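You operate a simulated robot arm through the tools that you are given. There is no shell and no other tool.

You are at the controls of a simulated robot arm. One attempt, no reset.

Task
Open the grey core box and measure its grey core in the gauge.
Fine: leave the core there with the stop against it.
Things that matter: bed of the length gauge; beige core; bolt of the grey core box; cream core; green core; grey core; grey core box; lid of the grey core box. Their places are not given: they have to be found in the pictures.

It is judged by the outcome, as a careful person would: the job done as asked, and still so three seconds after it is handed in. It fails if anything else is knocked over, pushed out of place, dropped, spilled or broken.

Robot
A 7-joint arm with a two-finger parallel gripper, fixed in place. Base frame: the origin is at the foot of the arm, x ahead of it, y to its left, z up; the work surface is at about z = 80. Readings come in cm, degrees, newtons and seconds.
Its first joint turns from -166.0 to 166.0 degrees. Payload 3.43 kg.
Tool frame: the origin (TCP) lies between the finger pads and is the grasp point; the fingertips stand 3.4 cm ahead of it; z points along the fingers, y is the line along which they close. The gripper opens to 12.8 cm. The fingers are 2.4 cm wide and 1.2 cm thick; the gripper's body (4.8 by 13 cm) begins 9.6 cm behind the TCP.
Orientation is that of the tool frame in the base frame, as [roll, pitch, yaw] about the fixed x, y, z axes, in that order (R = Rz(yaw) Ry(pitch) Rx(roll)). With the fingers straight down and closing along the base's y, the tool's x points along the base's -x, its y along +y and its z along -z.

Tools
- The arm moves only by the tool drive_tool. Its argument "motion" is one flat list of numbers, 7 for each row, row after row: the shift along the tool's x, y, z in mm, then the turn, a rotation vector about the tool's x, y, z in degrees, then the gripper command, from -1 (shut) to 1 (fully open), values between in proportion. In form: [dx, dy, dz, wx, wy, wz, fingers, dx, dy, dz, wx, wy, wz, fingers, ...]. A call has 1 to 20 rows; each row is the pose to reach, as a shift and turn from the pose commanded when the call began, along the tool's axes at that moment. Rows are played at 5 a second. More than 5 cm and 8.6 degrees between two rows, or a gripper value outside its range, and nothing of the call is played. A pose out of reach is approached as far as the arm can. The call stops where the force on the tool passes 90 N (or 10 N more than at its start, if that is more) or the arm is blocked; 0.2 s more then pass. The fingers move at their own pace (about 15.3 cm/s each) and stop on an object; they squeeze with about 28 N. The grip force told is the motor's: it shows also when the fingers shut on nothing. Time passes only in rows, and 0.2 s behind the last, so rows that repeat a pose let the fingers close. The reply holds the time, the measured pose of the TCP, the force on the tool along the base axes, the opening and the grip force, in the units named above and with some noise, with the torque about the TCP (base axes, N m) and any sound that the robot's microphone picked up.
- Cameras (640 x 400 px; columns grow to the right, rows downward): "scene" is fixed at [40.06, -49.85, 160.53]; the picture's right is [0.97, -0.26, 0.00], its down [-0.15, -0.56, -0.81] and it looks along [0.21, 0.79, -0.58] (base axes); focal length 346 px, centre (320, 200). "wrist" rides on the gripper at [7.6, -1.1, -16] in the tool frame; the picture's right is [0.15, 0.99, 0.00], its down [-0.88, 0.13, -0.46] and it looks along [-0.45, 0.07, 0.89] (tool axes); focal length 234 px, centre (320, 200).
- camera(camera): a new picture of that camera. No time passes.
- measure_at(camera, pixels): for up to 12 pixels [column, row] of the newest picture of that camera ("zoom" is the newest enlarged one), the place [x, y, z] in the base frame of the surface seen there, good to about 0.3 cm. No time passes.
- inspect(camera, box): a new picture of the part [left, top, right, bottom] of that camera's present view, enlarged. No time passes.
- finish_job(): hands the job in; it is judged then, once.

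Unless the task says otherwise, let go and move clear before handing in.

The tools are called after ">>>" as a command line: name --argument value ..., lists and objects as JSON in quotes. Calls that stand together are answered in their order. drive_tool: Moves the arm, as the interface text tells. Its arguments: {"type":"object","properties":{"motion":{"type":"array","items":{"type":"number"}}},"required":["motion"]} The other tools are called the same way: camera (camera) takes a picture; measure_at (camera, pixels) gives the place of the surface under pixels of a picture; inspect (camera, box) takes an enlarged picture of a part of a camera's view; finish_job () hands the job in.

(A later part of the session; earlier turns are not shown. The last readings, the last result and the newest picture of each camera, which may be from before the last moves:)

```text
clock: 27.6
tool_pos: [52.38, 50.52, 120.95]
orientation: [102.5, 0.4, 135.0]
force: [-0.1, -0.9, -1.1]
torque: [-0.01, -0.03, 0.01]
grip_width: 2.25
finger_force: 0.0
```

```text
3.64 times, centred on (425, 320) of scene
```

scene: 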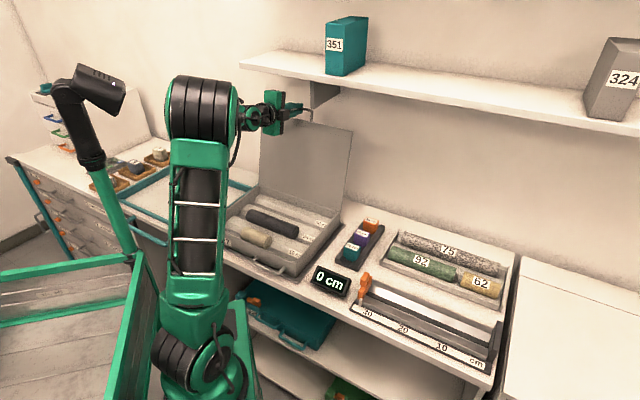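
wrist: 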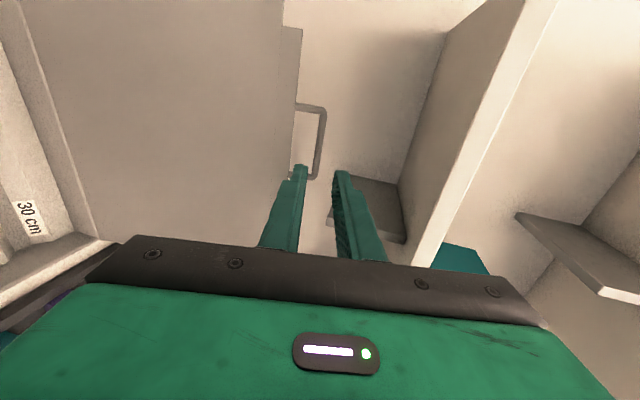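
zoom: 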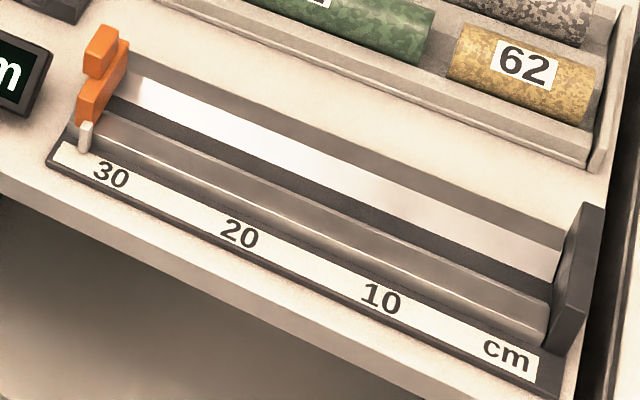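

>>> measure_at --camera "zoom" --pixels '[[105, 42], [95, 65], [118, 58], [100, 95], [85, 105], [88, 130], [585, 215], [560, 290], [550, 330], [600, 215], [590, 300], [555, 255]]'

>>> measure_at --camera "zoom" --pixels '[[330, 130], [330, 160], [330, 190], [330, 210], [330, 225], [330, 240], [340, 265], [500, 225], [500, 250], [500, 270], [500, 290], [500, 310]]'

>>> measure_at --camera "zoom" --pixels '[[200, 75], [200, 100], [200, 135], [200, 155], [200, 165], [200, 185], [110, 175], [240, 233], [380, 298], [508, 355], [145, 75], [330, 280]]'

```text
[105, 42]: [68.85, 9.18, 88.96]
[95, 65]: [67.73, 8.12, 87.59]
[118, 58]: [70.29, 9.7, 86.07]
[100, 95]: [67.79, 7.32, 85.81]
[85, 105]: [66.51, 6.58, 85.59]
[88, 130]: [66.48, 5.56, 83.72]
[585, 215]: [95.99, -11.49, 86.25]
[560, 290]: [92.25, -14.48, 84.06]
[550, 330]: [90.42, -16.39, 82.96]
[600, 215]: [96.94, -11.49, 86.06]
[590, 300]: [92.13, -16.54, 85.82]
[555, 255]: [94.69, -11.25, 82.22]
```

```text
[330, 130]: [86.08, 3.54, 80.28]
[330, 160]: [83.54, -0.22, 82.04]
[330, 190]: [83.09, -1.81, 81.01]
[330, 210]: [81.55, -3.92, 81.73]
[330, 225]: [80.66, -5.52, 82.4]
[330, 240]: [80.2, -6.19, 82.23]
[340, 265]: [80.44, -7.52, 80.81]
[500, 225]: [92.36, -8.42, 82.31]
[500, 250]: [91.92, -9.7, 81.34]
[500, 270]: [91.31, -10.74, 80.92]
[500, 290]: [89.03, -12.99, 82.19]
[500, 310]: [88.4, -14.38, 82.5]
```

```text
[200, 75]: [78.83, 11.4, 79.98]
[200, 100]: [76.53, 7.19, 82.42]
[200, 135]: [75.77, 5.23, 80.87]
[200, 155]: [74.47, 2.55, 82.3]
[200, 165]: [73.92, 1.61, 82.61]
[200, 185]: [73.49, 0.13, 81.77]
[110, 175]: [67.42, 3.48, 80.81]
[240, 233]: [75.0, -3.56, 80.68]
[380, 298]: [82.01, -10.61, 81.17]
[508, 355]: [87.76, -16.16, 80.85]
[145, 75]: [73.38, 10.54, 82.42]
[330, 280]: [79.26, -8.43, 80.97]
```

The gauge runs parallel to the box front: its trough centre is v≈56.2, the end plate face is u≈75.4 (scale zero) and the orange stop is near u≈42.5. I'll bring the tool back to vertical while moving away from the lid and shelf, ending above the grey core.

>>> drive_tool --motion '[-1.2, -1.6, -7.3, 7.75, 0, 0, -0.65, -2.4, -3.2, -14.6, 15.5, 0, 0, -0.65, -3.6, -4.9, -22, 23.25, 0, 0, -0.65, -4.8, -6.5, -29.3, 31, 0, 0, -0.65, -6, -8.1, -36.6, 38.75, 0, 0, -0.4, -7.2, -9.7, -43.9, 46.5, 0, 0, -0.2, -8.4, -11.3, -51.2, 54.25, 0, 0, 0, -9.6, -13, -58.6, 62, 0, 0, 0.1, -10.8, -14.6, -65.9, 69.75, 0, 0, 0.2, -12, -16.2, -73.2, 77.2, 0, 0, 0.2, -12, -16.2, -73.2, 77.2, 0, 0, 0.2]'

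>>> camera --camera "wrist"

>>> camera --camera "scene"

```text
clock: 30.0
tool_pos: [47.94, 44.42, 120.94]
orientation: [179.8, 0.4, 135.2]
force: [0.6, -0.5, -0.9]
torque: [0.01, 0.04, -0.02]
grip_width: 7.68
finger_force: 0.0
```

```text
taken
```

wrist: 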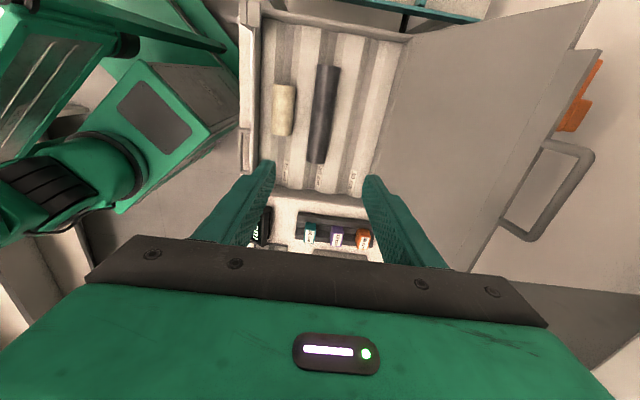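

```text
taken
```

scene: 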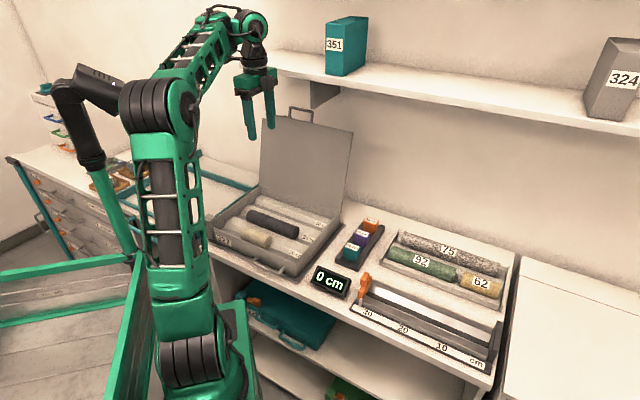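

The grey core is now seen from above at wrist (322,115). I'll zoom in and measure its ends and width.

>>> inspect --camera "wrist" --box '[250, 50, 400, 200]'

```text
2.67 times, centred on (325, 125) of wrist
```

zoom: 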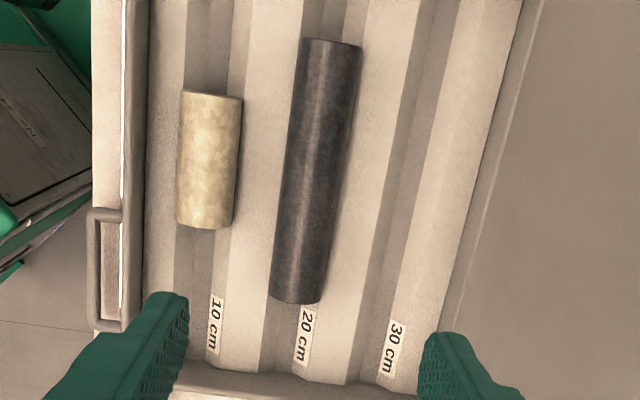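

>>> measure_at --camera "zoom" --pixels '[[330, 45], [296, 295], [304, 50], [358, 52], [286, 160], [345, 165], [318, 160], [275, 280], [322, 285], [300, 285], [270, 160], [368, 165]]'

>>> measure_at --camera "zoom" --pixels '[[205, 160], [205, 95], [200, 220], [240, 160], [255, 160], [390, 160], [400, 160], [420, 160], [450, 160], [120, 160], [138, 160], [330, 380]]'

```text
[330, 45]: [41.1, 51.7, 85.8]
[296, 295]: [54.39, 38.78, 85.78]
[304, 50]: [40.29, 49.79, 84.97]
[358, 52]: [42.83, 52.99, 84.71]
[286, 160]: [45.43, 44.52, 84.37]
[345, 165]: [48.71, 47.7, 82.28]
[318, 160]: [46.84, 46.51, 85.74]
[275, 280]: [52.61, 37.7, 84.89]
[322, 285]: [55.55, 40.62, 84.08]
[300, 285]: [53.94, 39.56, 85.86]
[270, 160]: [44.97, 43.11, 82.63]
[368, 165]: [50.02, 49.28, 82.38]
```

```text
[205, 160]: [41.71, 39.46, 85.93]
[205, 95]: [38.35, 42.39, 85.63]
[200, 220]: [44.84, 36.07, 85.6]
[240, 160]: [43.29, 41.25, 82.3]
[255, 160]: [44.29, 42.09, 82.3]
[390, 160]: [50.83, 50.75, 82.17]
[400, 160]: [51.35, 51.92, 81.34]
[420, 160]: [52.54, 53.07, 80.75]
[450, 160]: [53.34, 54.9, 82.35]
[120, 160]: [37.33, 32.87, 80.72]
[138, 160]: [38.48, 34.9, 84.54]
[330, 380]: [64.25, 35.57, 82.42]
```

The core spans u≈-7.8 to 11.5 with its axis at v≈65.75, radius about 2.3 and top z≈85.8; the ridges beside it are at z≈82.4. I'll lower over its middle, stopping short to check.

>>> drive_tool --motion '[2, 1.5, 40, 0, 0, 0, 0.06, 4, 3, 80, 0, 0, 0, 0.06, 6, 4.5, 120, 0, 0, 0, 0.06, 6, 4.5, 165, 0, 0, 0, 0.06, 6, 4.5, 210, 0, 0, 0, 0.06, 6, 4.5, 250, 0, 0, 0, 0.06, 6, 4.5, 275, 0, 0, 0, 0.06, 6, 4.5, 290, 0, 0, 0, 0.06, 6, 4.5, 290, 0, 0, 0, 0.06]'

>>> camera --camera "wrist"

>>> inspect --camera "scene" --box '[190, 130, 370, 290]'

```text
clock: 32.0
tool_pos: [47.97, 45.1, 92.14]
orientation: [179.7, 0.5, 135.0]
force: [-0.4, 0.3, -0.1]
torque: [0.02, 0.01, 0.0]
grip_width: 6.8
finger_force: 0.0
```

```text
taken
```

wrist: 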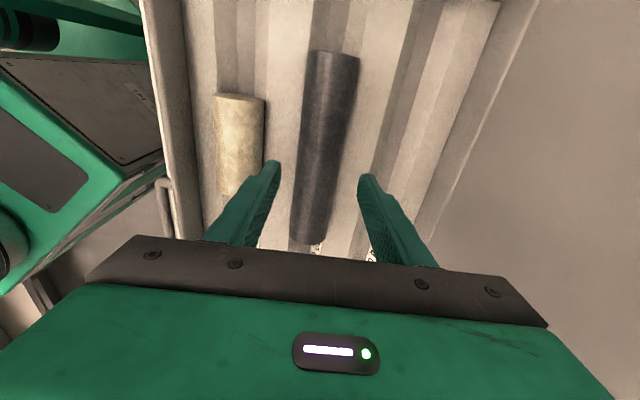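

```text
2.50 times, centred on (280, 210) of scene
```

zoom: 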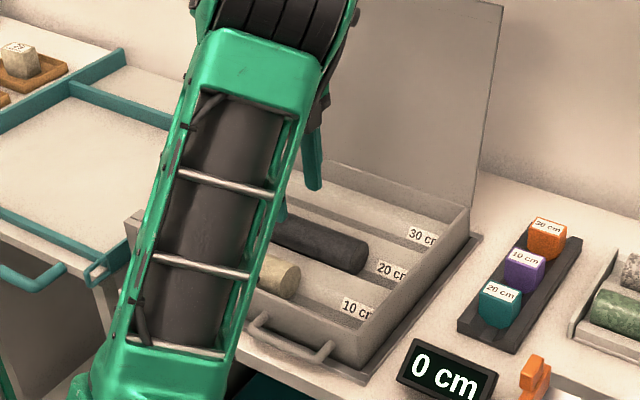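

The core lies centred between the fingers. I'll lower the last 5.9 cm and close on it.

>>> drive_tool --motion '[1, 0, 25, 0, 0, 0, 0.06, 1, 0, 45, 0, 0, 0, 0.06, 1, 0, 59, 0, 0, 0, 0.06, 1, 0, 59, 0, 0, 0, 0.06, 1, 0, 59, 0, 0, 0, -0.2, 1, 0, 59, 0, 0, 0, -0.5, 1, 0, 59, 0, 0, 0, -1, 1, 0, 59, 0, 0, 0, -1, 1, 0, 59, 0, 0, 0, -1]'

>>> camera --camera "wrist"

```text
clock: 34.0
tool_pos: [47.97, 45.15, 86.26]
orientation: [179.9, 0.6, 135.0]
force: [-21.1, -21.0, 4.0]
torque: [-0.99, 0.62, -0.7]
grip_width: 4.72
finger_force: 27.9
```

```text
taken
```

wrist: 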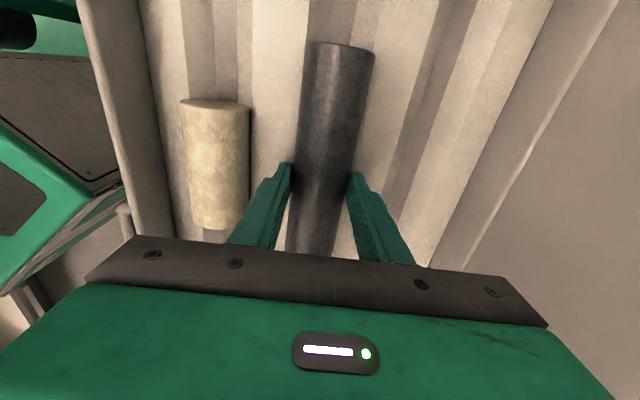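

The core is held at 4.72 cm, but a side force of about 30 N shows the tool is about 3 mm too far back. I'll shift forward to relieve it before lifting.

>>> drive_tool --motion '[0, -1.5, 0, 0, 0, 0, -1, 0, -3, 0, 0, 0, 0, -1, 0, -3, 0, 0, 0, 0, -1]'

```text
clock: 34.8
tool_pos: [48.01, 44.97, 86.11]
orientation: [179.6, 0.5, 134.9]
force: [-4.3, -2.7, -0.5]
torque: [0.2, 0.21, 0.15]
grip_width: 4.72
finger_force: 27.9
```

The side force has dropped to about 5 N. I'll lift the core straight up, slowly at first.

>>> drive_tool --motion '[0, 0, -6, 0, 0, 0, -1, 0, 0, -15, 0, 0, 0, -1, 0, 0, -30, 0, 0, 0, -1, 0, 0, -55, 0, 0, 0, -1, 0, 0, -85, 0, 0, 0, -1, 0, 0, -120, 0, 0, 0, -1, 0, 0, -155, 0, 0, 0, -1, 0, 0, -190, 0, 0, 0, -1, 0, 0, -190, 0, 0, 0, -1]'

>>> camera --camera "scene"

>>> camera --camera "wrist"

```text
clock: 36.8
tool_pos: [47.64, 45.13, 105.35]
orientation: [179.7, 0.5, 135.1]
force: [0.5, 0.1, -0.5]
torque: [0.0, -0.02, -0.05]
grip_width: 0.02
finger_force: 28.2
```

```text
taken
```

scene: 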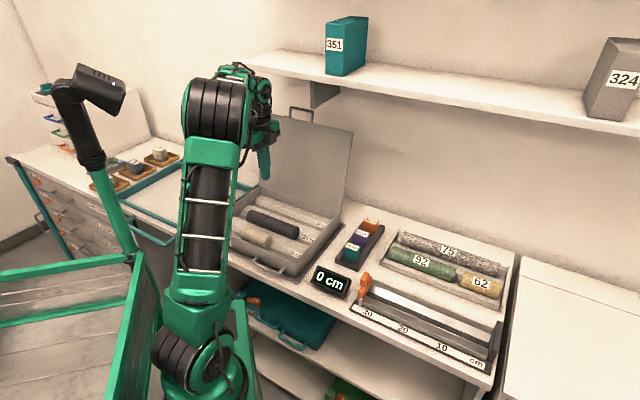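

```text
taken
```

wrist: 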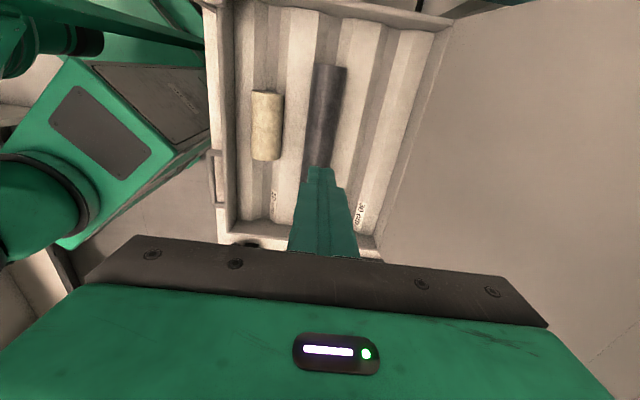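

The core slipped out at the start of the lift: the fingers shut to 0 and the core still lies in its groove at scene (270,222). I'll check its place and look closely at the finger tips.

>>> inspect --camera "wrist" --box '[230, 30, 400, 250]'

>>> measure_at --camera "wrist" --pixels '[[331, 68], [330, 80], [327, 100], [325, 120], [323, 140], [322, 155], [314, 110], [341, 110], [306, 110], [300, 110], [347, 110], [352, 110]]'

>>> inspect --camera "scene" --box '[230, 90, 300, 190]'

```text
1.82 times, centred on (315, 140) of wrist
```

zoom: 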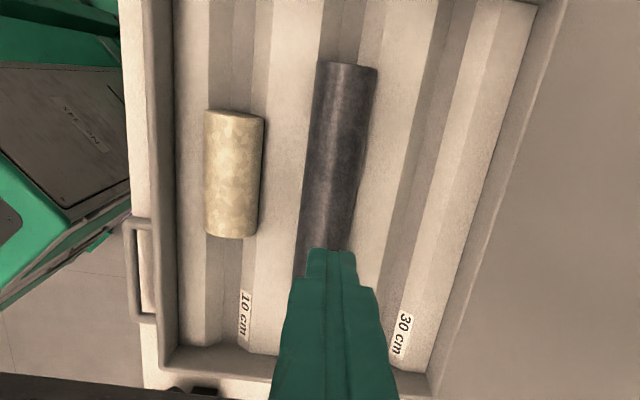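

```text
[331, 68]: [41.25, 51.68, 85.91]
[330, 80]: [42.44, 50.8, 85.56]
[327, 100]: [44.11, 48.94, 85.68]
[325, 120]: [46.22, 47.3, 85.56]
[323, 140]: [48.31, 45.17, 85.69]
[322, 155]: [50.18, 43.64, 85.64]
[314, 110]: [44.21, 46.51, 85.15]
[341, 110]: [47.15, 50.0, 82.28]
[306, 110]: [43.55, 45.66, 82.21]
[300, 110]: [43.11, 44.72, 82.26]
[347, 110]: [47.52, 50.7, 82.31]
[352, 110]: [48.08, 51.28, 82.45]
```

```text
4.00 times, centred on (265, 140) of scene
```

zoom: 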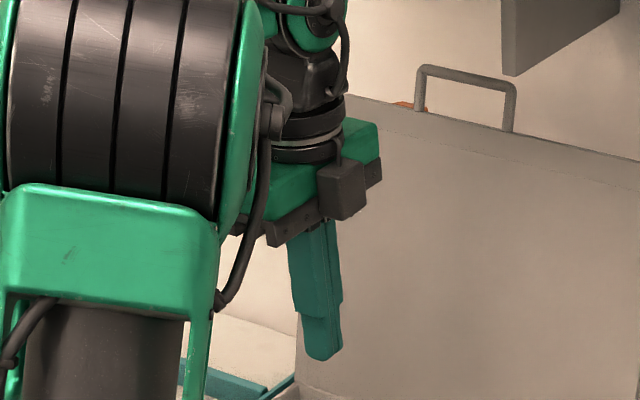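

The core hasn't moved (top z≈85.65, v≈65.8), and the finger tips are rounded, so the hold was too near the tips. I'll open, lower again and go a few millimetres deeper, just above the ridges at z≈82.3.

>>> drive_tool --motion '[0, 1, 0, 0, 0, 0, -0.2, 0, 1, 0, 0, 0, 0, 0.0, 0, 1, 0, 0, 0, 0, 0.0, 0, 1, 45, 0, 0, 0, 0.0, 0, 1, 90, 0, 0, 0, 0.0, 0, 1, 130, 0, 0, 0, 0.0, 0, 1, 165, 0, 0, 0, 0.0, 0, 1, 185, 0, 0, 0, 0.0, 0, 1, 193, 0, 0, 0, 0.0, 0, 1, 193, 0, 0, 0, 0.0]'

>>> camera --camera "wrist"

```text
clock: 39.0
tool_pos: [47.92, 44.88, 85.78]
orientation: [179.6, 0.5, 135.0]
force: [0.3, -1.5, 9.2]
torque: [-0.25, 0.33, 0.08]
grip_width: 6.46
finger_force: 0.1
```

```text
taken
```

wrist: 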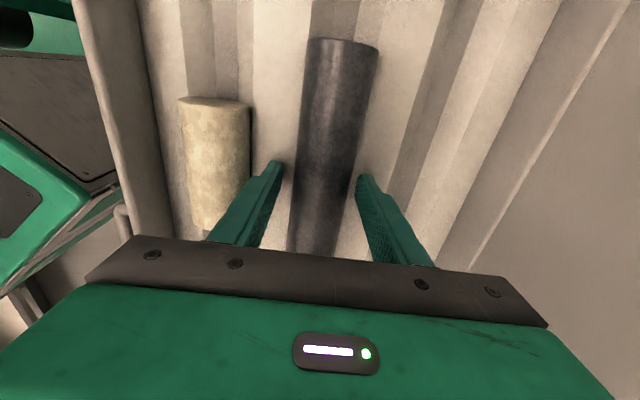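

The tips just touch the ridge (9 N upward at z=85.78). I'll raise 0.8 mm and close there.

>>> drive_tool --motion '[0, 0, -0.8, 0, 0, 0, 0, 0, 0, -0.8, 0, 0, 0, -0.2, 0, 0, -0.8, 0, 0, 0, -0.4, 0, 0, -0.8, 0, 0, 0, -1, 0, 0, -0.8, 0, 0, 0, -1, 0, 0, -0.8, 0, 0, 0, -1]'

```text
clock: 40.4
tool_pos: [47.97, 44.83, 85.92]
orientation: [179.7, 0.5, 135.0]
force: [5.3, 4.3, 0.3]
torque: [0.23, -0.06, -0.11]
grip_width: 4.8
finger_force: 28.0
```

The width is now 4.80 cm, so the contact is lower on the core than before. I'll lift just 4 mm, slowly, and watch the width.

>>> drive_tool --motion '[0, 0, -1, 0, 0, 0, -1, 0, 0, -2, 0, 0, 0, -1, 0, 0, -3, 0, 0, 0, -1, 0, 0, -4, 0, 0, 0, -1, 0, 0, -4, 0, 0, 0, -1]'

>>> inspect --camera "wrist" --box '[230, 30, 400, 250]'

```text
clock: 41.6
tool_pos: [48.0, 44.99, 86.38]
orientation: [179.7, 0.5, 134.9]
force: [-0.7, 0.7, -8.9]
torque: [0.01, 0.01, 0.0]
grip_width: 4.77
finger_force: 28.4
```

```text
1.82 times, centred on (315, 140) of wrist
```

zoom: 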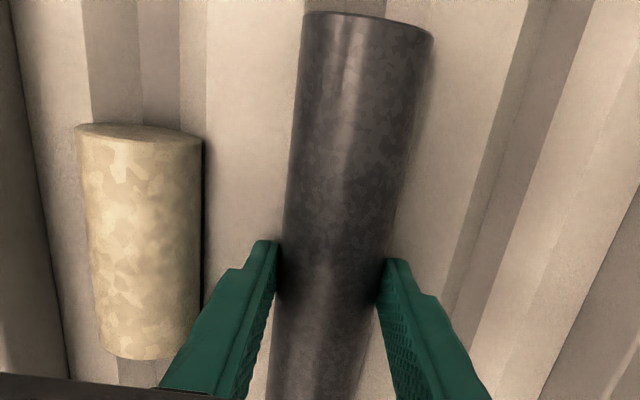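

The load on the tool is now -8.9 N with no side force, so the core hangs in the grip. I'll lift a bit more, slowly, and check for slipping.

>>> drive_tool --motion '[0, 0, -2, 0, 0, 0, -1, 0, 0, -4, 0, 0, 0, -1, 0, 0, -6, 0, 0, 0, -1, 0, 0, -8, 0, 0, 0, -1, 0, 0, -8, 0, 0, 0, -1, 0, 0, -8, 0, 0, 0, -1]'

>>> inspect --camera "wrist" --box '[230, 30, 400, 250]'

>>> inspect --camera "scene" --box '[220, 180, 340, 280]'

```text
clock: 43.0
tool_pos: [48.04, 45.13, 87.23]
orientation: [179.7, 0.5, 135.0]
force: [0.8, -0.1, -8.9]
torque: [-0.01, 0.0, -0.01]
grip_width: 4.76
finger_force: 27.8
```

```text
1.82 times, centred on (315, 140) of wrist
```

zoom: 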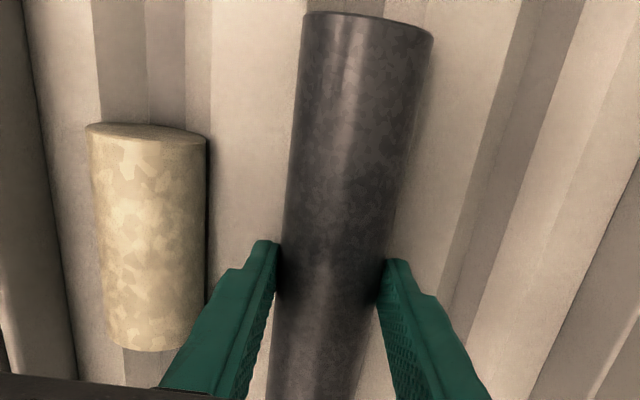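

```text
4.00 times, centred on (280, 230) of scene
```

zoom: 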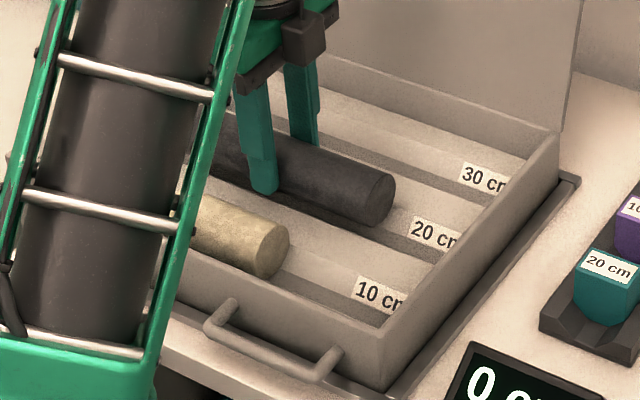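

The core is clear of its groove and holding steadily (width 4.76, 8.9 N). The grip is shallow, so I'll lift with gentle ramps up to about z=98.

>>> drive_tool --motion '[0, 0, -1, 0, 0, 0, -1, 0, 0, -3, 0, 0, 0, -1, 0, 0, -7, 0, 0, 0, -1, 0, 0, -13, 0, 0, 0, -1, 0, 0, -21, 0, 0, 0, -1, 0, 0, -31, 0, 0, 0, -1, 0, 0, -41, 0, 0, 0, -1, 0, 0, -51, 0, 0, 0, -1, 0, 0, -61, 0, 0, 0, -1, 0, 0, -71, 0, 0, 0, -1, 0, 0, -81, 0, 0, 0, -1, 0, 0, -89, 0, 0, 0, -1, 0, 0, -95, 0, 0, 0, -1, 0, 0, -99, 0, 0, 0, -1, 0, 0, -102, 0, 0, 0, -1, 0, 0, -104, 0, 0, 0, -1, 0, 0, -105, 0, 0, 0, -1]'

>>> camera --camera "wrist"

>>> camera --camera "scene"

```text
clock: 46.6
tool_pos: [47.91, 45.1, 97.63]
orientation: [179.7, 0.6, 135.0]
force: [-0.1, -0.1, -9.8]
torque: [-0.02, -0.01, -0.03]
grip_width: 4.78
finger_force: 28.0
```

```text
taken
```

wrist: 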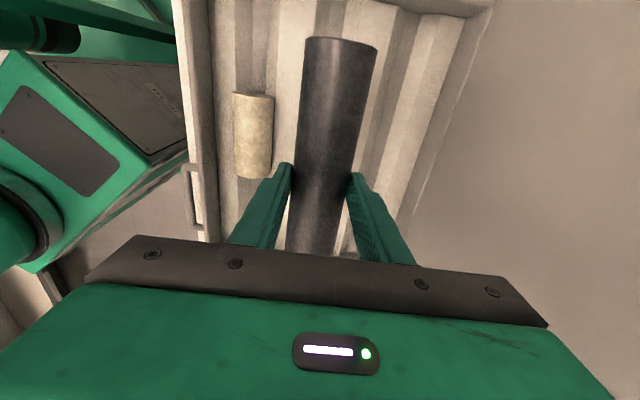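

```text
taken
```

scene: 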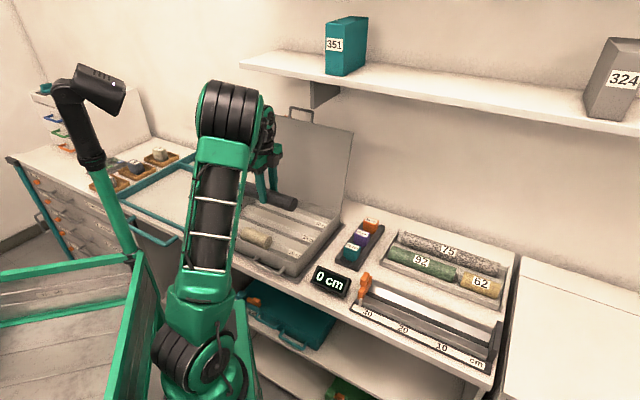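

The core is held steadily at z=97.6 with its underside near z≈92.7. Before the transfer I'll check the heights of what lies beneath the path.

>>> measure_at --camera "scene" --pixels '[[371, 221], [361, 234], [351, 246], [330, 270], [345, 275], [365, 275], [450, 240], [420, 253], [480, 275], [405, 235], [515, 258], [497, 300]]'

```text
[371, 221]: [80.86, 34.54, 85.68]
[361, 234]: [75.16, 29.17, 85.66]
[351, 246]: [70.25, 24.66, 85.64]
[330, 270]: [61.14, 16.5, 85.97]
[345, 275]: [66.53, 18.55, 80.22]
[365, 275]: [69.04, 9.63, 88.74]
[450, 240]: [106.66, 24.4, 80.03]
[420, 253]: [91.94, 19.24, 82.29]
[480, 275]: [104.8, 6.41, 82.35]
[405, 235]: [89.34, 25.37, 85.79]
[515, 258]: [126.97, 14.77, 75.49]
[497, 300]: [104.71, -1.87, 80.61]
```

Everything under the path is at or below z≈89, with the stop's knob the highest, so the clearance is enough. I'll move half the way smoothly along the bench.

>>> drive_tool --motion '[-1.8, -0.3, 0, 0, 0, 0, -1, -6.2, -0.9, 0, 0, 0, 0, -1, -14.2, -2.2, 0, 0, 0, 0, -1, -26.7, -4.1, 0, 0, 0, 0, -1, -43.6, -6.6, 0, 0, 0, 0, -1, -65, -9.9, 0, 0, 0, 0, -1, -90, -13.7, 0, 0, 0, 0, -1, -116.7, -17.8, 0, 0, 0, 0, -1, -143.4, -21.8, 0, 0, 0, 0, -1, -170.1, -25.9, 0, 0, 0, 0, -1, -196.8, -30, 0, 0, 0, 0, -1, -223.5, -34, 0, 0, 0, 0, -1, -248.5, -37.8, 0, 0, 0, 0, -1, -269.8, -41.1, 0, 0, 0, 0, -1, -286.8, -43.7, 0, 0, 0, 0, -1, -299.2, -45.6, 0, 0, 0, 0, -1, -307.3, -46.8, 0, 0, 0, 0, -1, -311.7, -47.5, 0, 0, 0, 0, -1, -313.5, -47.75, 0, 0, 0, 0, -1]'

>>> camera --camera "scene"

```text
clock: 50.6
tool_pos: [66.65, 19.51, 97.85]
orientation: [179.8, 0.4, 135.1]
force: [0.5, 0.2, -9.7]
torque: [0.03, 0.01, 0.0]
grip_width: 4.77
finger_force: 28.0
```

```text
taken
```

scene: 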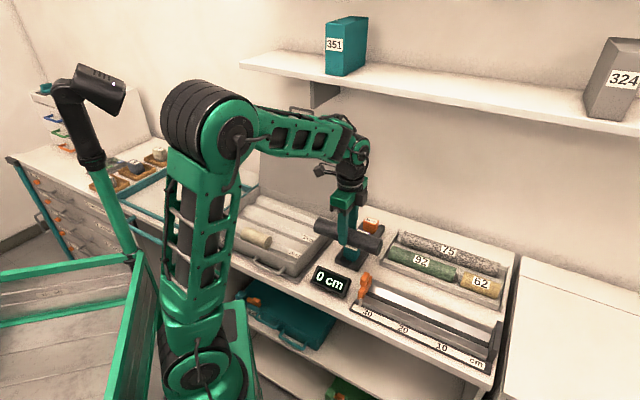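

The core is still firm (width 4.77). I'll do the second half, to above the gauge trough.

>>> drive_tool --motion '[-1.8, -0.3, 0, 0, 0, 0, -1, -6.2, -0.9, 0, 0, 0, 0, -1, -14.2, -2.2, 0, 0, 0, 0, -1, -26.7, -4.1, 0, 0, 0, 0, -1, -43.6, -6.6, 0, 0, 0, 0, -1, -65, -9.9, 0, 0, 0, 0, -1, -90, -13.7, 0, 0, 0, 0, -1, -116.7, -17.8, 0, 0, 0, 0, -1, -143.4, -21.8, 0, 0, 0, 0, -1, -170.1, -25.9, 0, 0, 0, 0, -1, -196.8, -30, 0, 0, 0, 0, -1, -223.5, -34, 0, 0, 0, 0, -1, -248.5, -37.8, 0, 0, 0, 0, -1, -269.8, -41.1, 0, 0, 0, 0, -1, -286.8, -43.7, 0, 0, 0, 0, -1, -299.2, -45.6, 0, 0, 0, 0, -1, -307.3, -46.8, 0, 0, 0, 0, -1, -311.7, -47.0, 0, 0, 0, 0, -1, -313.5, -47.0, 0, 0, 0, 0, -1]'

>>> camera --camera "scene"

>>> camera --camera "wrist"

```text
clock: 54.6
tool_pos: [85.44, -6.1, 98.15]
orientation: [179.9, 0.4, 135.0]
force: [0.4, -0.3, -9.2]
torque: [0.0, -0.02, 0.0]
grip_width: 4.75
finger_force: 27.7
```

```text
taken
```

scene: 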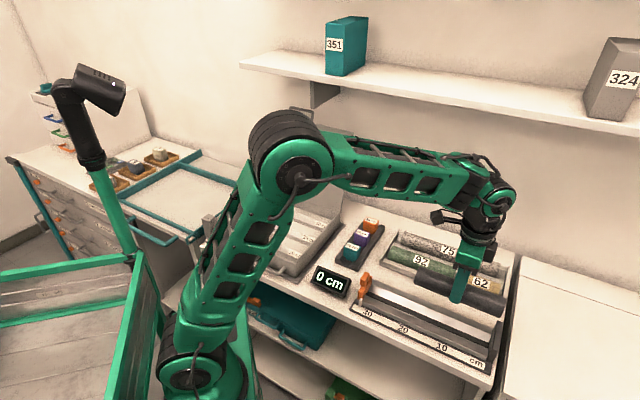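

```text
taken
```

wrist: 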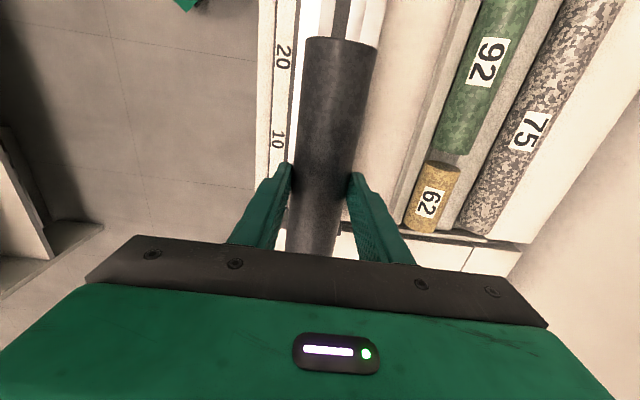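

The core hangs above the gauge, and the trough shows beyond its left end at wrist (342,20). I'll measure the trough across its width from this view to centre the core.

>>> inspect --camera "wrist" --box '[250, 0, 410, 100]'

>>> measure_at --camera "wrist" --pixels '[[275, 15], [300, 15], [308, 15], [315, 15], [325, 15], [332, 15], [340, 15], [347, 15], [355, 15], [365, 15], [375, 15], [385, 15]]'

>>> measure_at --camera "wrist" --pixels '[[340, 42], [332, 80], [325, 120], [320, 150], [303, 60], [377, 60], [318, 160], [280, 140], [283, 55]]'

```text
4.00 times, centred on (330, 50) of wrist
```

zoom: 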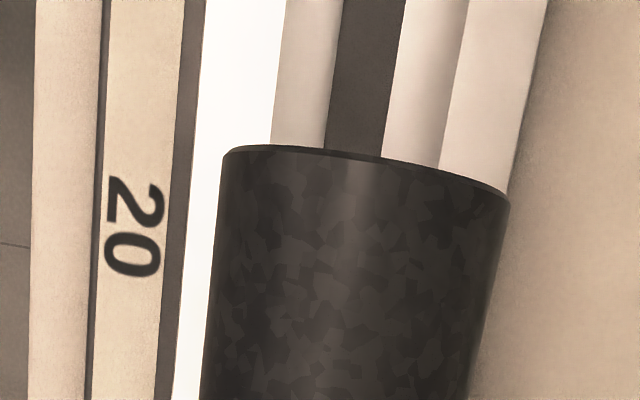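

```text
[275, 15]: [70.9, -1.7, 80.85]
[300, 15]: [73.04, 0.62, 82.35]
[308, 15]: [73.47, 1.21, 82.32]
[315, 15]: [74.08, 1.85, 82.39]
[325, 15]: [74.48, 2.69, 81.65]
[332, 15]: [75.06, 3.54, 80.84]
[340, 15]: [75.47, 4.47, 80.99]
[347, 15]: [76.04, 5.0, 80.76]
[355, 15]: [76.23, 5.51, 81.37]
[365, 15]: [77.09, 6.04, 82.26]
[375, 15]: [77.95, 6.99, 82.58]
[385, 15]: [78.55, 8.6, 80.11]
```

```text
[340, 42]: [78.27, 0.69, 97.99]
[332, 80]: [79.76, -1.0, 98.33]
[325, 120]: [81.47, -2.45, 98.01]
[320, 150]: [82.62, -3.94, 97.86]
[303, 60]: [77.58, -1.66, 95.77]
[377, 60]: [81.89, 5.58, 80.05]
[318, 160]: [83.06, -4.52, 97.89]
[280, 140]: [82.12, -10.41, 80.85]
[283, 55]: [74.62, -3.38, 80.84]
```

The trough is centred at v≈56.3 with crests at z≈82.4 and a floor at 80.85, and the core's left end is at u≈54.8, leaving about 1 cm to the end plate. I'll nudge 2 mm back and 5 mm left, then lower gently to just above contact.

>>> drive_tool --motion '[1, 0.5, 1, 0, 0, 0, -1, 2, 1, 4, 0, 0, 0, -1, 3, 1.5, 10, 0, 0, 0, -1, 4, 2, 19, 0, 0, 0, -1, 5, 2, 31, 0, 0, 0, -1, 5, 2, 43, 0, 0, 0, -1, 5, 2, 55, 0, 0, 0, -1, 5, 2, 67, 0, 0, 0, -1, 5, 2, 79, 0, 0, 0, -1, 5, 2, 89, 0, 0, 0, -1, 5, 2, 97, 0, 0, 0, -1, 5, 2, 103, 0, 0, 0, -1, 5, 2, 107, 0, 0, 0, -1, 5, 2, 110, 0, 0, 0, -1, 5, 2, 112, 0, 0, 0, -1]'

>>> camera --camera "wrist"

>>> inspect --camera "scene" --box '[390, 220, 520, 380]'

```text
clock: 57.8
tool_pos: [85.28, -5.65, 86.88]
orientation: [179.6, 0.5, 134.9]
force: [1.1, -0.4, -9.4]
torque: [0.02, 0.05, -0.04]
grip_width: 4.77
finger_force: 28.2
```

```text
taken
```

wrist: 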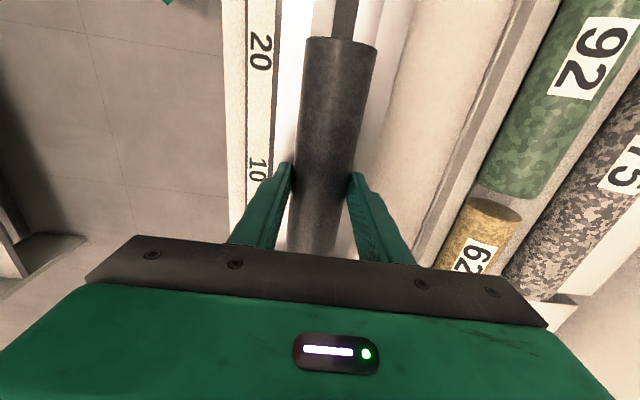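

```text
2.50 times, centred on (455, 300) of scene
```

zoom: 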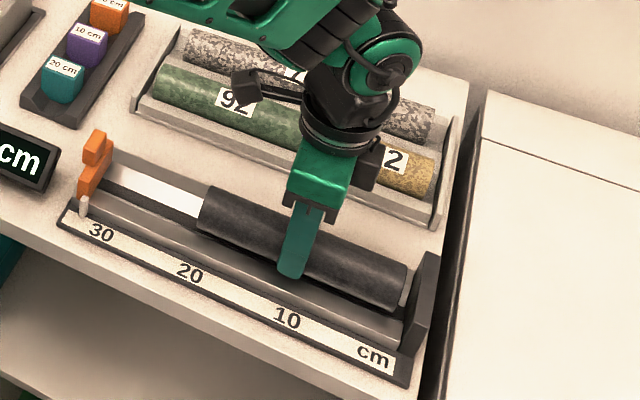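

The core is in line with the trough, just above it and clear of the end plate. I'll lower in small steps until the trough takes the weight.

>>> drive_tool --motion '[0, 0, 2, 0, 0, 0, -1, 0, 0, 4, 0, 0, 0, -1, 0, 0, 6, 0, 0, 0, -1, 0, 0, 7, 0, 0, 0, -1, 0, 0, 7, 0, 0, 0, -1]'

```text
clock: 59.0
tool_pos: [85.37, -5.53, 86.14]
orientation: [179.7, 0.4, 135.0]
force: [0.7, 0.2, -9.3]
torque: [-0.02, 0.01, -0.04]
grip_width: 4.77
finger_force: 28.2
```

>>> drive_tool --motion '[0, 0, 1, 0, 0, 0, -1, 0, 0, 2, 0, 0, 0, -1, 0, 0, 2, 0, 0, 0, -1]'

```text
clock: 59.8
tool_pos: [85.29, -5.5, 86.06]
orientation: [179.8, 0.5, 135.0]
force: [0.2, -0.2, -9.7]
torque: [-0.02, -0.03, 0.0]
grip_width: 4.73
finger_force: 28.4
```

The weight is still on the tool (-9.7 N). I'll lower another 1.5 mm.

>>> drive_tool --motion '[0, 0, 0.8, 0, 0, 0, -1, 0, 0, 1.5, 0, 0, 0, -1, 0, 0, 1.5, 0, 0, 0, -1]'

```text
clock: 60.6
tool_pos: [85.43, -5.58, 85.87]
orientation: [179.7, 0.6, 135.0]
force: [1.4, 2.6, -1.7]
torque: [0.17, 0.21, -0.09]
grip_width: 4.78
finger_force: 28.5
```

The load dropped to -1.7 N, so the core rests in the trough. I'll open the fingers and rise clear.

>>> drive_tool --motion '[0, 0, 0, 0, 0, 0, -0.2, 0, 0, 0, 0, 0, 0, -0.1, 0, 0, 0, 0, 0, 0, -0.05, 0, 0, -4, 0, 0, 0, -0.05, 0, 0, -12, 0, 0, 0, 0, 0, 0, -30, 0, 0, 0, 0.0, 0, 0, -60, 0, 0, 0, 0, 0, 0, -100, 0, 0, 0, 0, 0, 0, -130, 0, 0, 0, 0]'

>>> camera --camera "wrist"

>>> inspect --camera "scene" --box '[300, 220, 520, 380]'

```text
clock: 62.6
tool_pos: [85.33, -5.59, 98.97]
orientation: [179.8, 0.5, 135.0]
force: [0.8, -0.6, -0.1]
torque: [0.01, 0.01, -0.01]
grip_width: 6.4
finger_force: 0.0
```

```text
taken
```

wrist: 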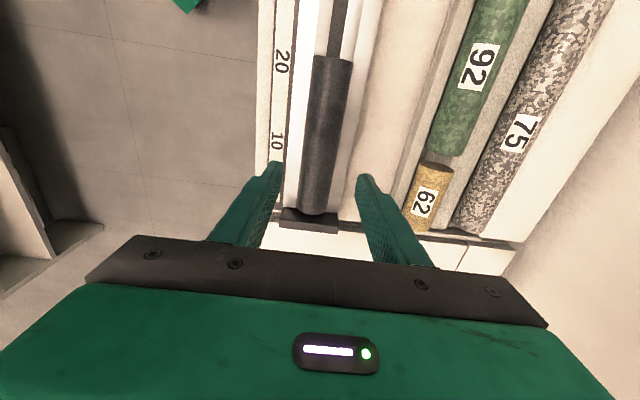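

```text
2.50 times, centred on (410, 300) of scene
```

zoom: 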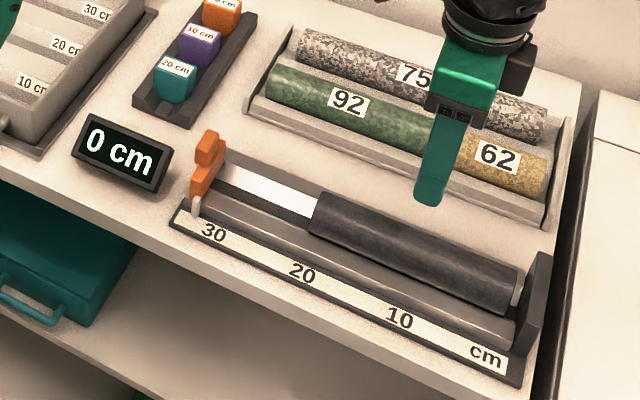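

The core lies in the trough, about 1 cm short of the end plate. Next I'll move left and up to get a wrist view of the orange stop.

>>> drive_tool --motion '[25, 0, -15, 0, 0, 0, 0, 50, 0, -30, 0, 0, 0, 0, 80, 0, -45, 0, 0, 0, 0, 110, 0, -60, 0, 0, 0, 0, 140, 0, -75, 0, 0, 0, 0, 170, 0, -90, 0, 0, 0, 0, 170, 0, -90, 0, 0, 0, 0]'

>>> camera --camera "wrist"

>>> inspect --camera "scene" --box '[345, 260, 415, 330]'

```text
clock: 64.2
tool_pos: [72.96, 6.66, 107.74]
orientation: [179.8, 0.4, 134.9]
force: [0.7, -0.2, 0.7]
torque: [-0.02, -0.03, -0.01]
grip_width: 6.43
finger_force: 0.1
```

```text
taken
```

wrist: 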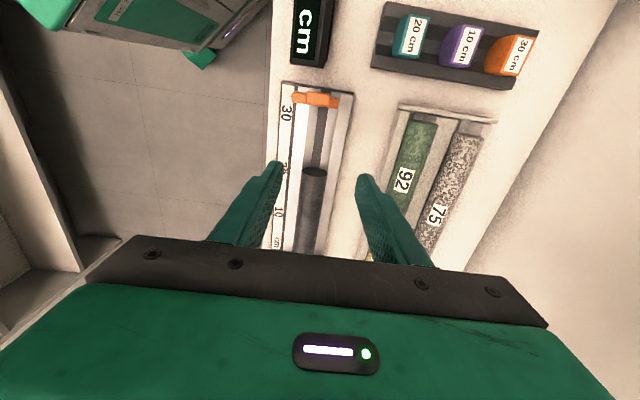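

```text
5.71 times, centred on (380, 295) of scene
```

zoom: 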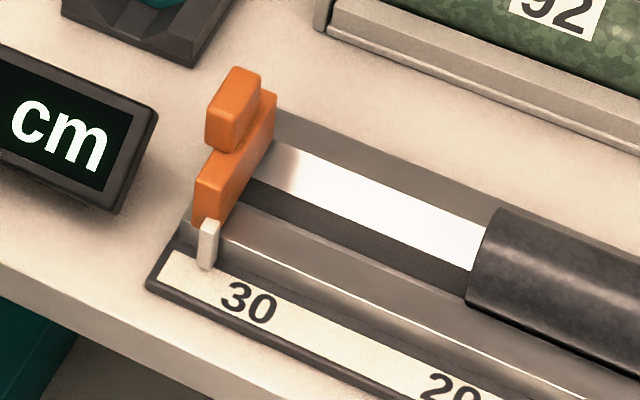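

>>> inspect --camera "wrist" --box '[270, 70, 366, 130]'

```text
6.67 times, centred on (318, 100) of wrist
```

zoom: 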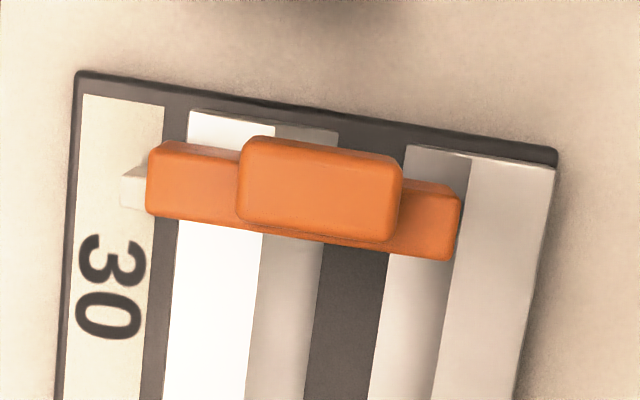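

>>> measure_at --camera "zoom" --pixels '[[320, 185], [250, 150], [395, 170], [245, 215], [390, 230], [200, 190], [430, 220], [320, 222], [165, 210], [450, 250], [320, 150], [135, 190]]'

>>> measure_at --camera "wrist" --pixels '[[314, 172], [313, 178], [312, 200], [308, 230], [320, 150]]'

```text
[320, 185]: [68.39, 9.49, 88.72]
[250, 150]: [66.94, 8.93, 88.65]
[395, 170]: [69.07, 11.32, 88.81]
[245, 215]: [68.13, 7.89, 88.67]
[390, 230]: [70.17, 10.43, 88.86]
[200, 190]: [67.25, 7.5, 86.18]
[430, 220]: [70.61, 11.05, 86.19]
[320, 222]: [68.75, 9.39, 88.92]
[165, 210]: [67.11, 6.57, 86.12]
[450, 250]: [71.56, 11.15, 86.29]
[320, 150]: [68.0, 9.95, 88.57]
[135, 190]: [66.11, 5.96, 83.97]
```

```text
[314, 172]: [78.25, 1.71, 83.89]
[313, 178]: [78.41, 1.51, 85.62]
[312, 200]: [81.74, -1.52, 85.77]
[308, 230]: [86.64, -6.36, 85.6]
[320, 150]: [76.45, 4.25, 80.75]
```

The stop's knob spans u≈40.8–42.6, v≈53.6–57.0 with its top at z≈88.8; the plate below it tops out at z≈86.2. The core's left end is at u≈54.3. I'll grip the knob from its two sides.

>>> drive_tool --motion '[20, -4, 30, 0, 0, 0, 0, 40, -8, 60, 0, 0, 0, 0, 52, -10, 95, 0, 0, 0, 0, 52, -10, 130, 0, 0, 0, 0, 52, -10, 155, 0, 0, 0, 0, 52, -10, 170, 0, 0, 0, 0, 52, -10, 178, 0, 0, 0, 0, 52, -10, 178, 0, 0, 0, 0]'

>>> camera --camera "wrist"

>>> inspect --camera "scene" --box '[320, 220, 440, 340]'

```text
clock: 66.0
tool_pos: [68.86, 9.37, 89.9]
orientation: [179.7, 0.5, 134.9]
force: [-0.4, 0.5, 0.3]
torque: [0.0, 0.02, -0.01]
grip_width: 6.39
finger_force: 0.1
```

```text
taken
```

wrist: 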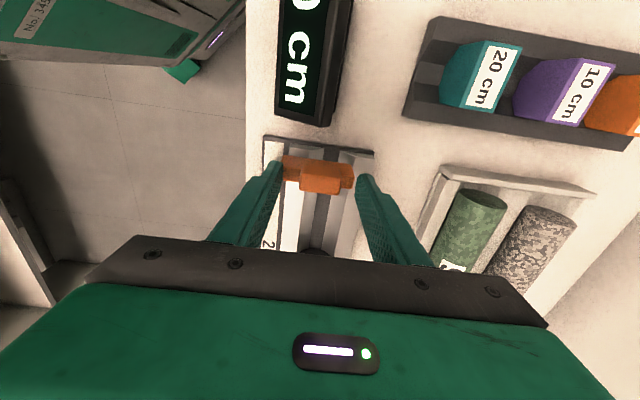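

```text
3.33 times, centred on (380, 280) of scene
```

zoom: 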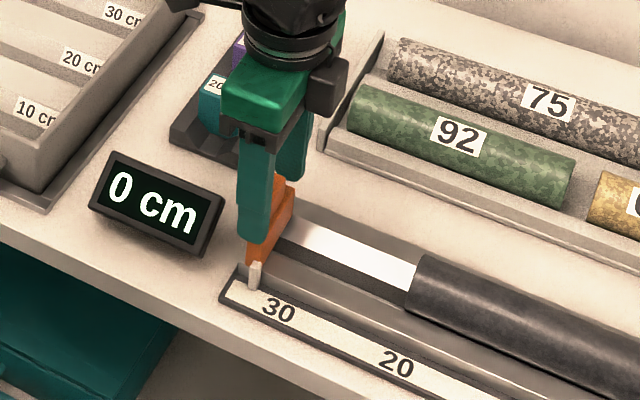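

The fingers straddle the knob at wrist (322,178). I'll close on it.

>>> drive_tool --motion '[2, 0, 0, 0, 0, 0, 0, 3, 0, 0, 0, 0, 0, -0.3, 3, 0, 0, 0, 0, 0, -0.5, 3, 0, 0, 0, 0, 0, -1, 3, 0, 0, 0, 0, 0, -1, 3, 0, 0, 0, 0, 0, -1]'

>>> camera --camera "wrist"

```text
clock: 67.4
tool_pos: [68.59, 9.55, 89.91]
orientation: [179.8, 0.4, 134.9]
force: [-5.7, -6.6, 0.1]
torque: [-0.36, 0.32, 0.02]
grip_width: 3.35
finger_force: 44.7
```

```text
taken
```

wrist: 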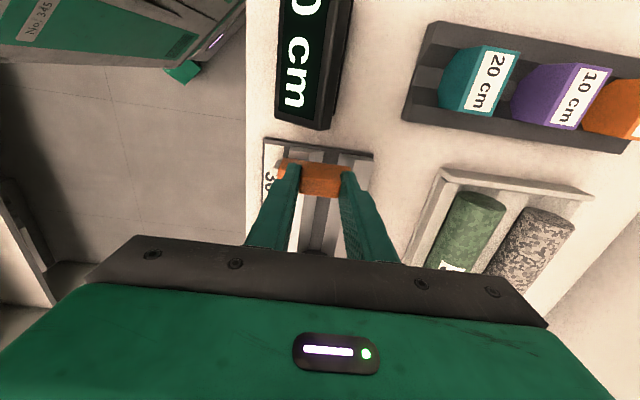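

The knob is held (3.35 cm). I'll slide the stop along the trough towards the core, stopping about 1 cm short.

>>> drive_tool --motion '[-2, -0.8, 0, 0, 0, 0, -1, -6, -0.8, 0, 0, 0, 0, -1, -13, -0.8, 0, 0, 0, 0, -1, -22, -0.8, 0, 0, 0, 0, -1, -32, -0.8, 0, 0, 0, 0, -1, -43, -0.8, 0, 0, 0, 0, -1, -54, -0.8, 0, 0, 0, 0, -1, -65, -0.8, 0, 0, 0, 0, -1, -76, -0.8, 0, 0, 0, 0, -1, -86, -0.8, 0, 0, 0, 0, -1, -94, -0.8, 0, 0, 0, 0, -1, -100, -0.8, 0, 0, 0, 0, -1, -104, -0.8, 0, 0, 0, 0, -1]'

>>> camera --camera "wrist"

>>> inspect --camera "scene" --box '[310, 230, 510, 380]'

```text
clock: 70.2
tool_pos: [75.8, 2.25, 89.98]
orientation: [179.8, 0.4, 135.1]
force: [0.0, 2.1, -29.3]
torque: [-0.22, -0.04, 0.25]
grip_width: 3.33
finger_force: 44.9
```

```text
taken
```

wrist: 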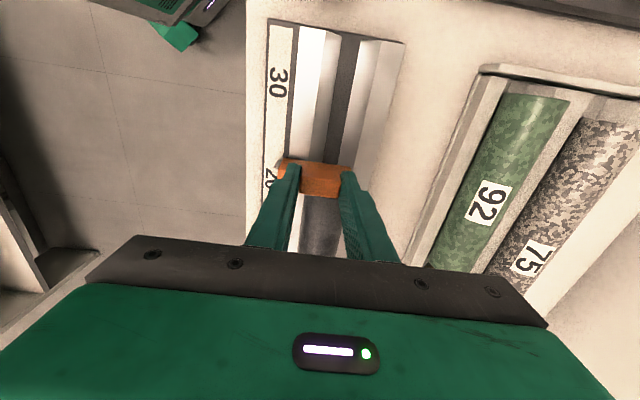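

```text
2.67 times, centred on (410, 305) of scene
```

zoom: 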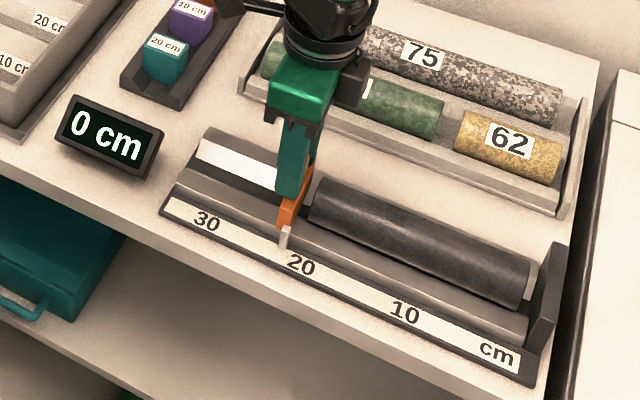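

The stop is about 1 cm from the core, and the tool is being pulled up slightly (-29 N vertical). I'll correct the height a little and continue slowly.

>>> drive_tool --motion '[0, 0, 1, 0, 0, 0, -1, 0, 0, 2, 0, 0, 0, -1, -3, 0, 2, 0, 0, 0, -1, -6, 0, 2, 0, 0, 0, -1, -8, 0, 2, 0, 0, 0, -1]'

>>> inspect --camera "scene" --box '[310, 230, 510, 380]'

```text
clock: 71.4
tool_pos: [76.61, 1.6, 89.81]
orientation: [179.5, 0.6, 134.9]
force: [-5.6, -6.3, 13.7]
torque: [-0.21, 0.79, 0.07]
grip_width: 3.34
finger_force: 45.2
```

```text
2.67 times, centred on (410, 305) of scene
```

zoom: 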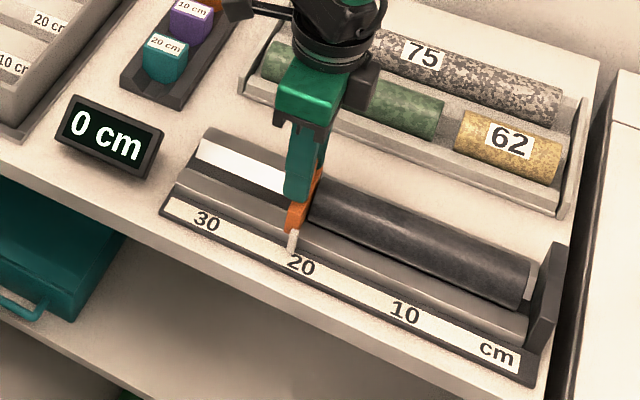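

The stop is almost at the core, and a gap remains at the end plate (zoom 535,285). I'll push on in small steps, watching the force along the trough.

>>> drive_tool --motion '[-2, 0, -0.7, 0, 0, 0, -1, -4, 0, -0.7, 0, 0, 0, -1, -6, 0, -0.7, 0, 0, 0, -1, -8, 0, -0.7, 0, 0, 0, -1, -10, 0, -0.7, 0, 0, 0, -1]'

>>> inspect --camera "scene" --box '[310, 230, 510, 380]'

```text
clock: 72.6
tool_pos: [77.21, 1.05, 89.92]
orientation: [179.6, 0.4, 135.0]
force: [-9.4, 0.0, 5.3]
torque: [-0.07, 0.45, 0.12]
grip_width: 3.33
finger_force: 45.2
```

```text
2.67 times, centred on (410, 305) of scene
```

zoom: 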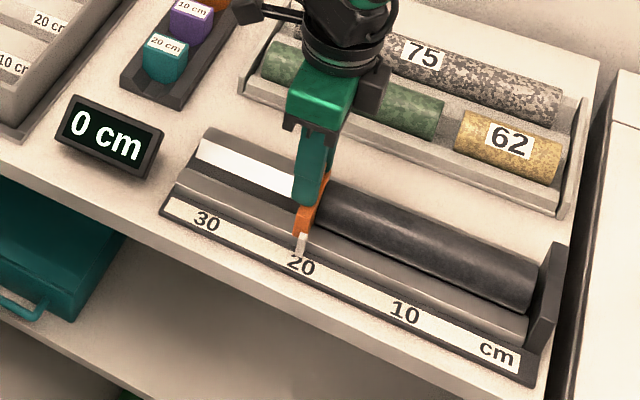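

The stop is pushing the core along, with only a small gap left at the end plate. I'll continue in finer steps.

>>> drive_tool --motion '[-1.5, 0, 0, 0, 0, 0, -1, -3, 0, 0, 0, 0, 0, -1, -4.5, 0, 0, 0, 0, 0, -1]'

>>> inspect --camera "scene" --box '[310, 230, 510, 380]'

```text
clock: 73.4
tool_pos: [77.56, 0.76, 89.94]
orientation: [179.8, 0.5, 135.0]
force: [-10.6, -1.5, 7.5]
torque: [0.03, 0.79, 0.03]
grip_width: 3.32
finger_force: 44.8
```

```text
2.67 times, centred on (410, 305) of scene
```

zoom: 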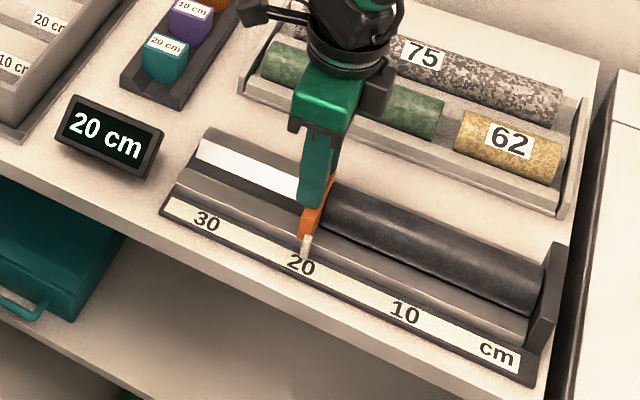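

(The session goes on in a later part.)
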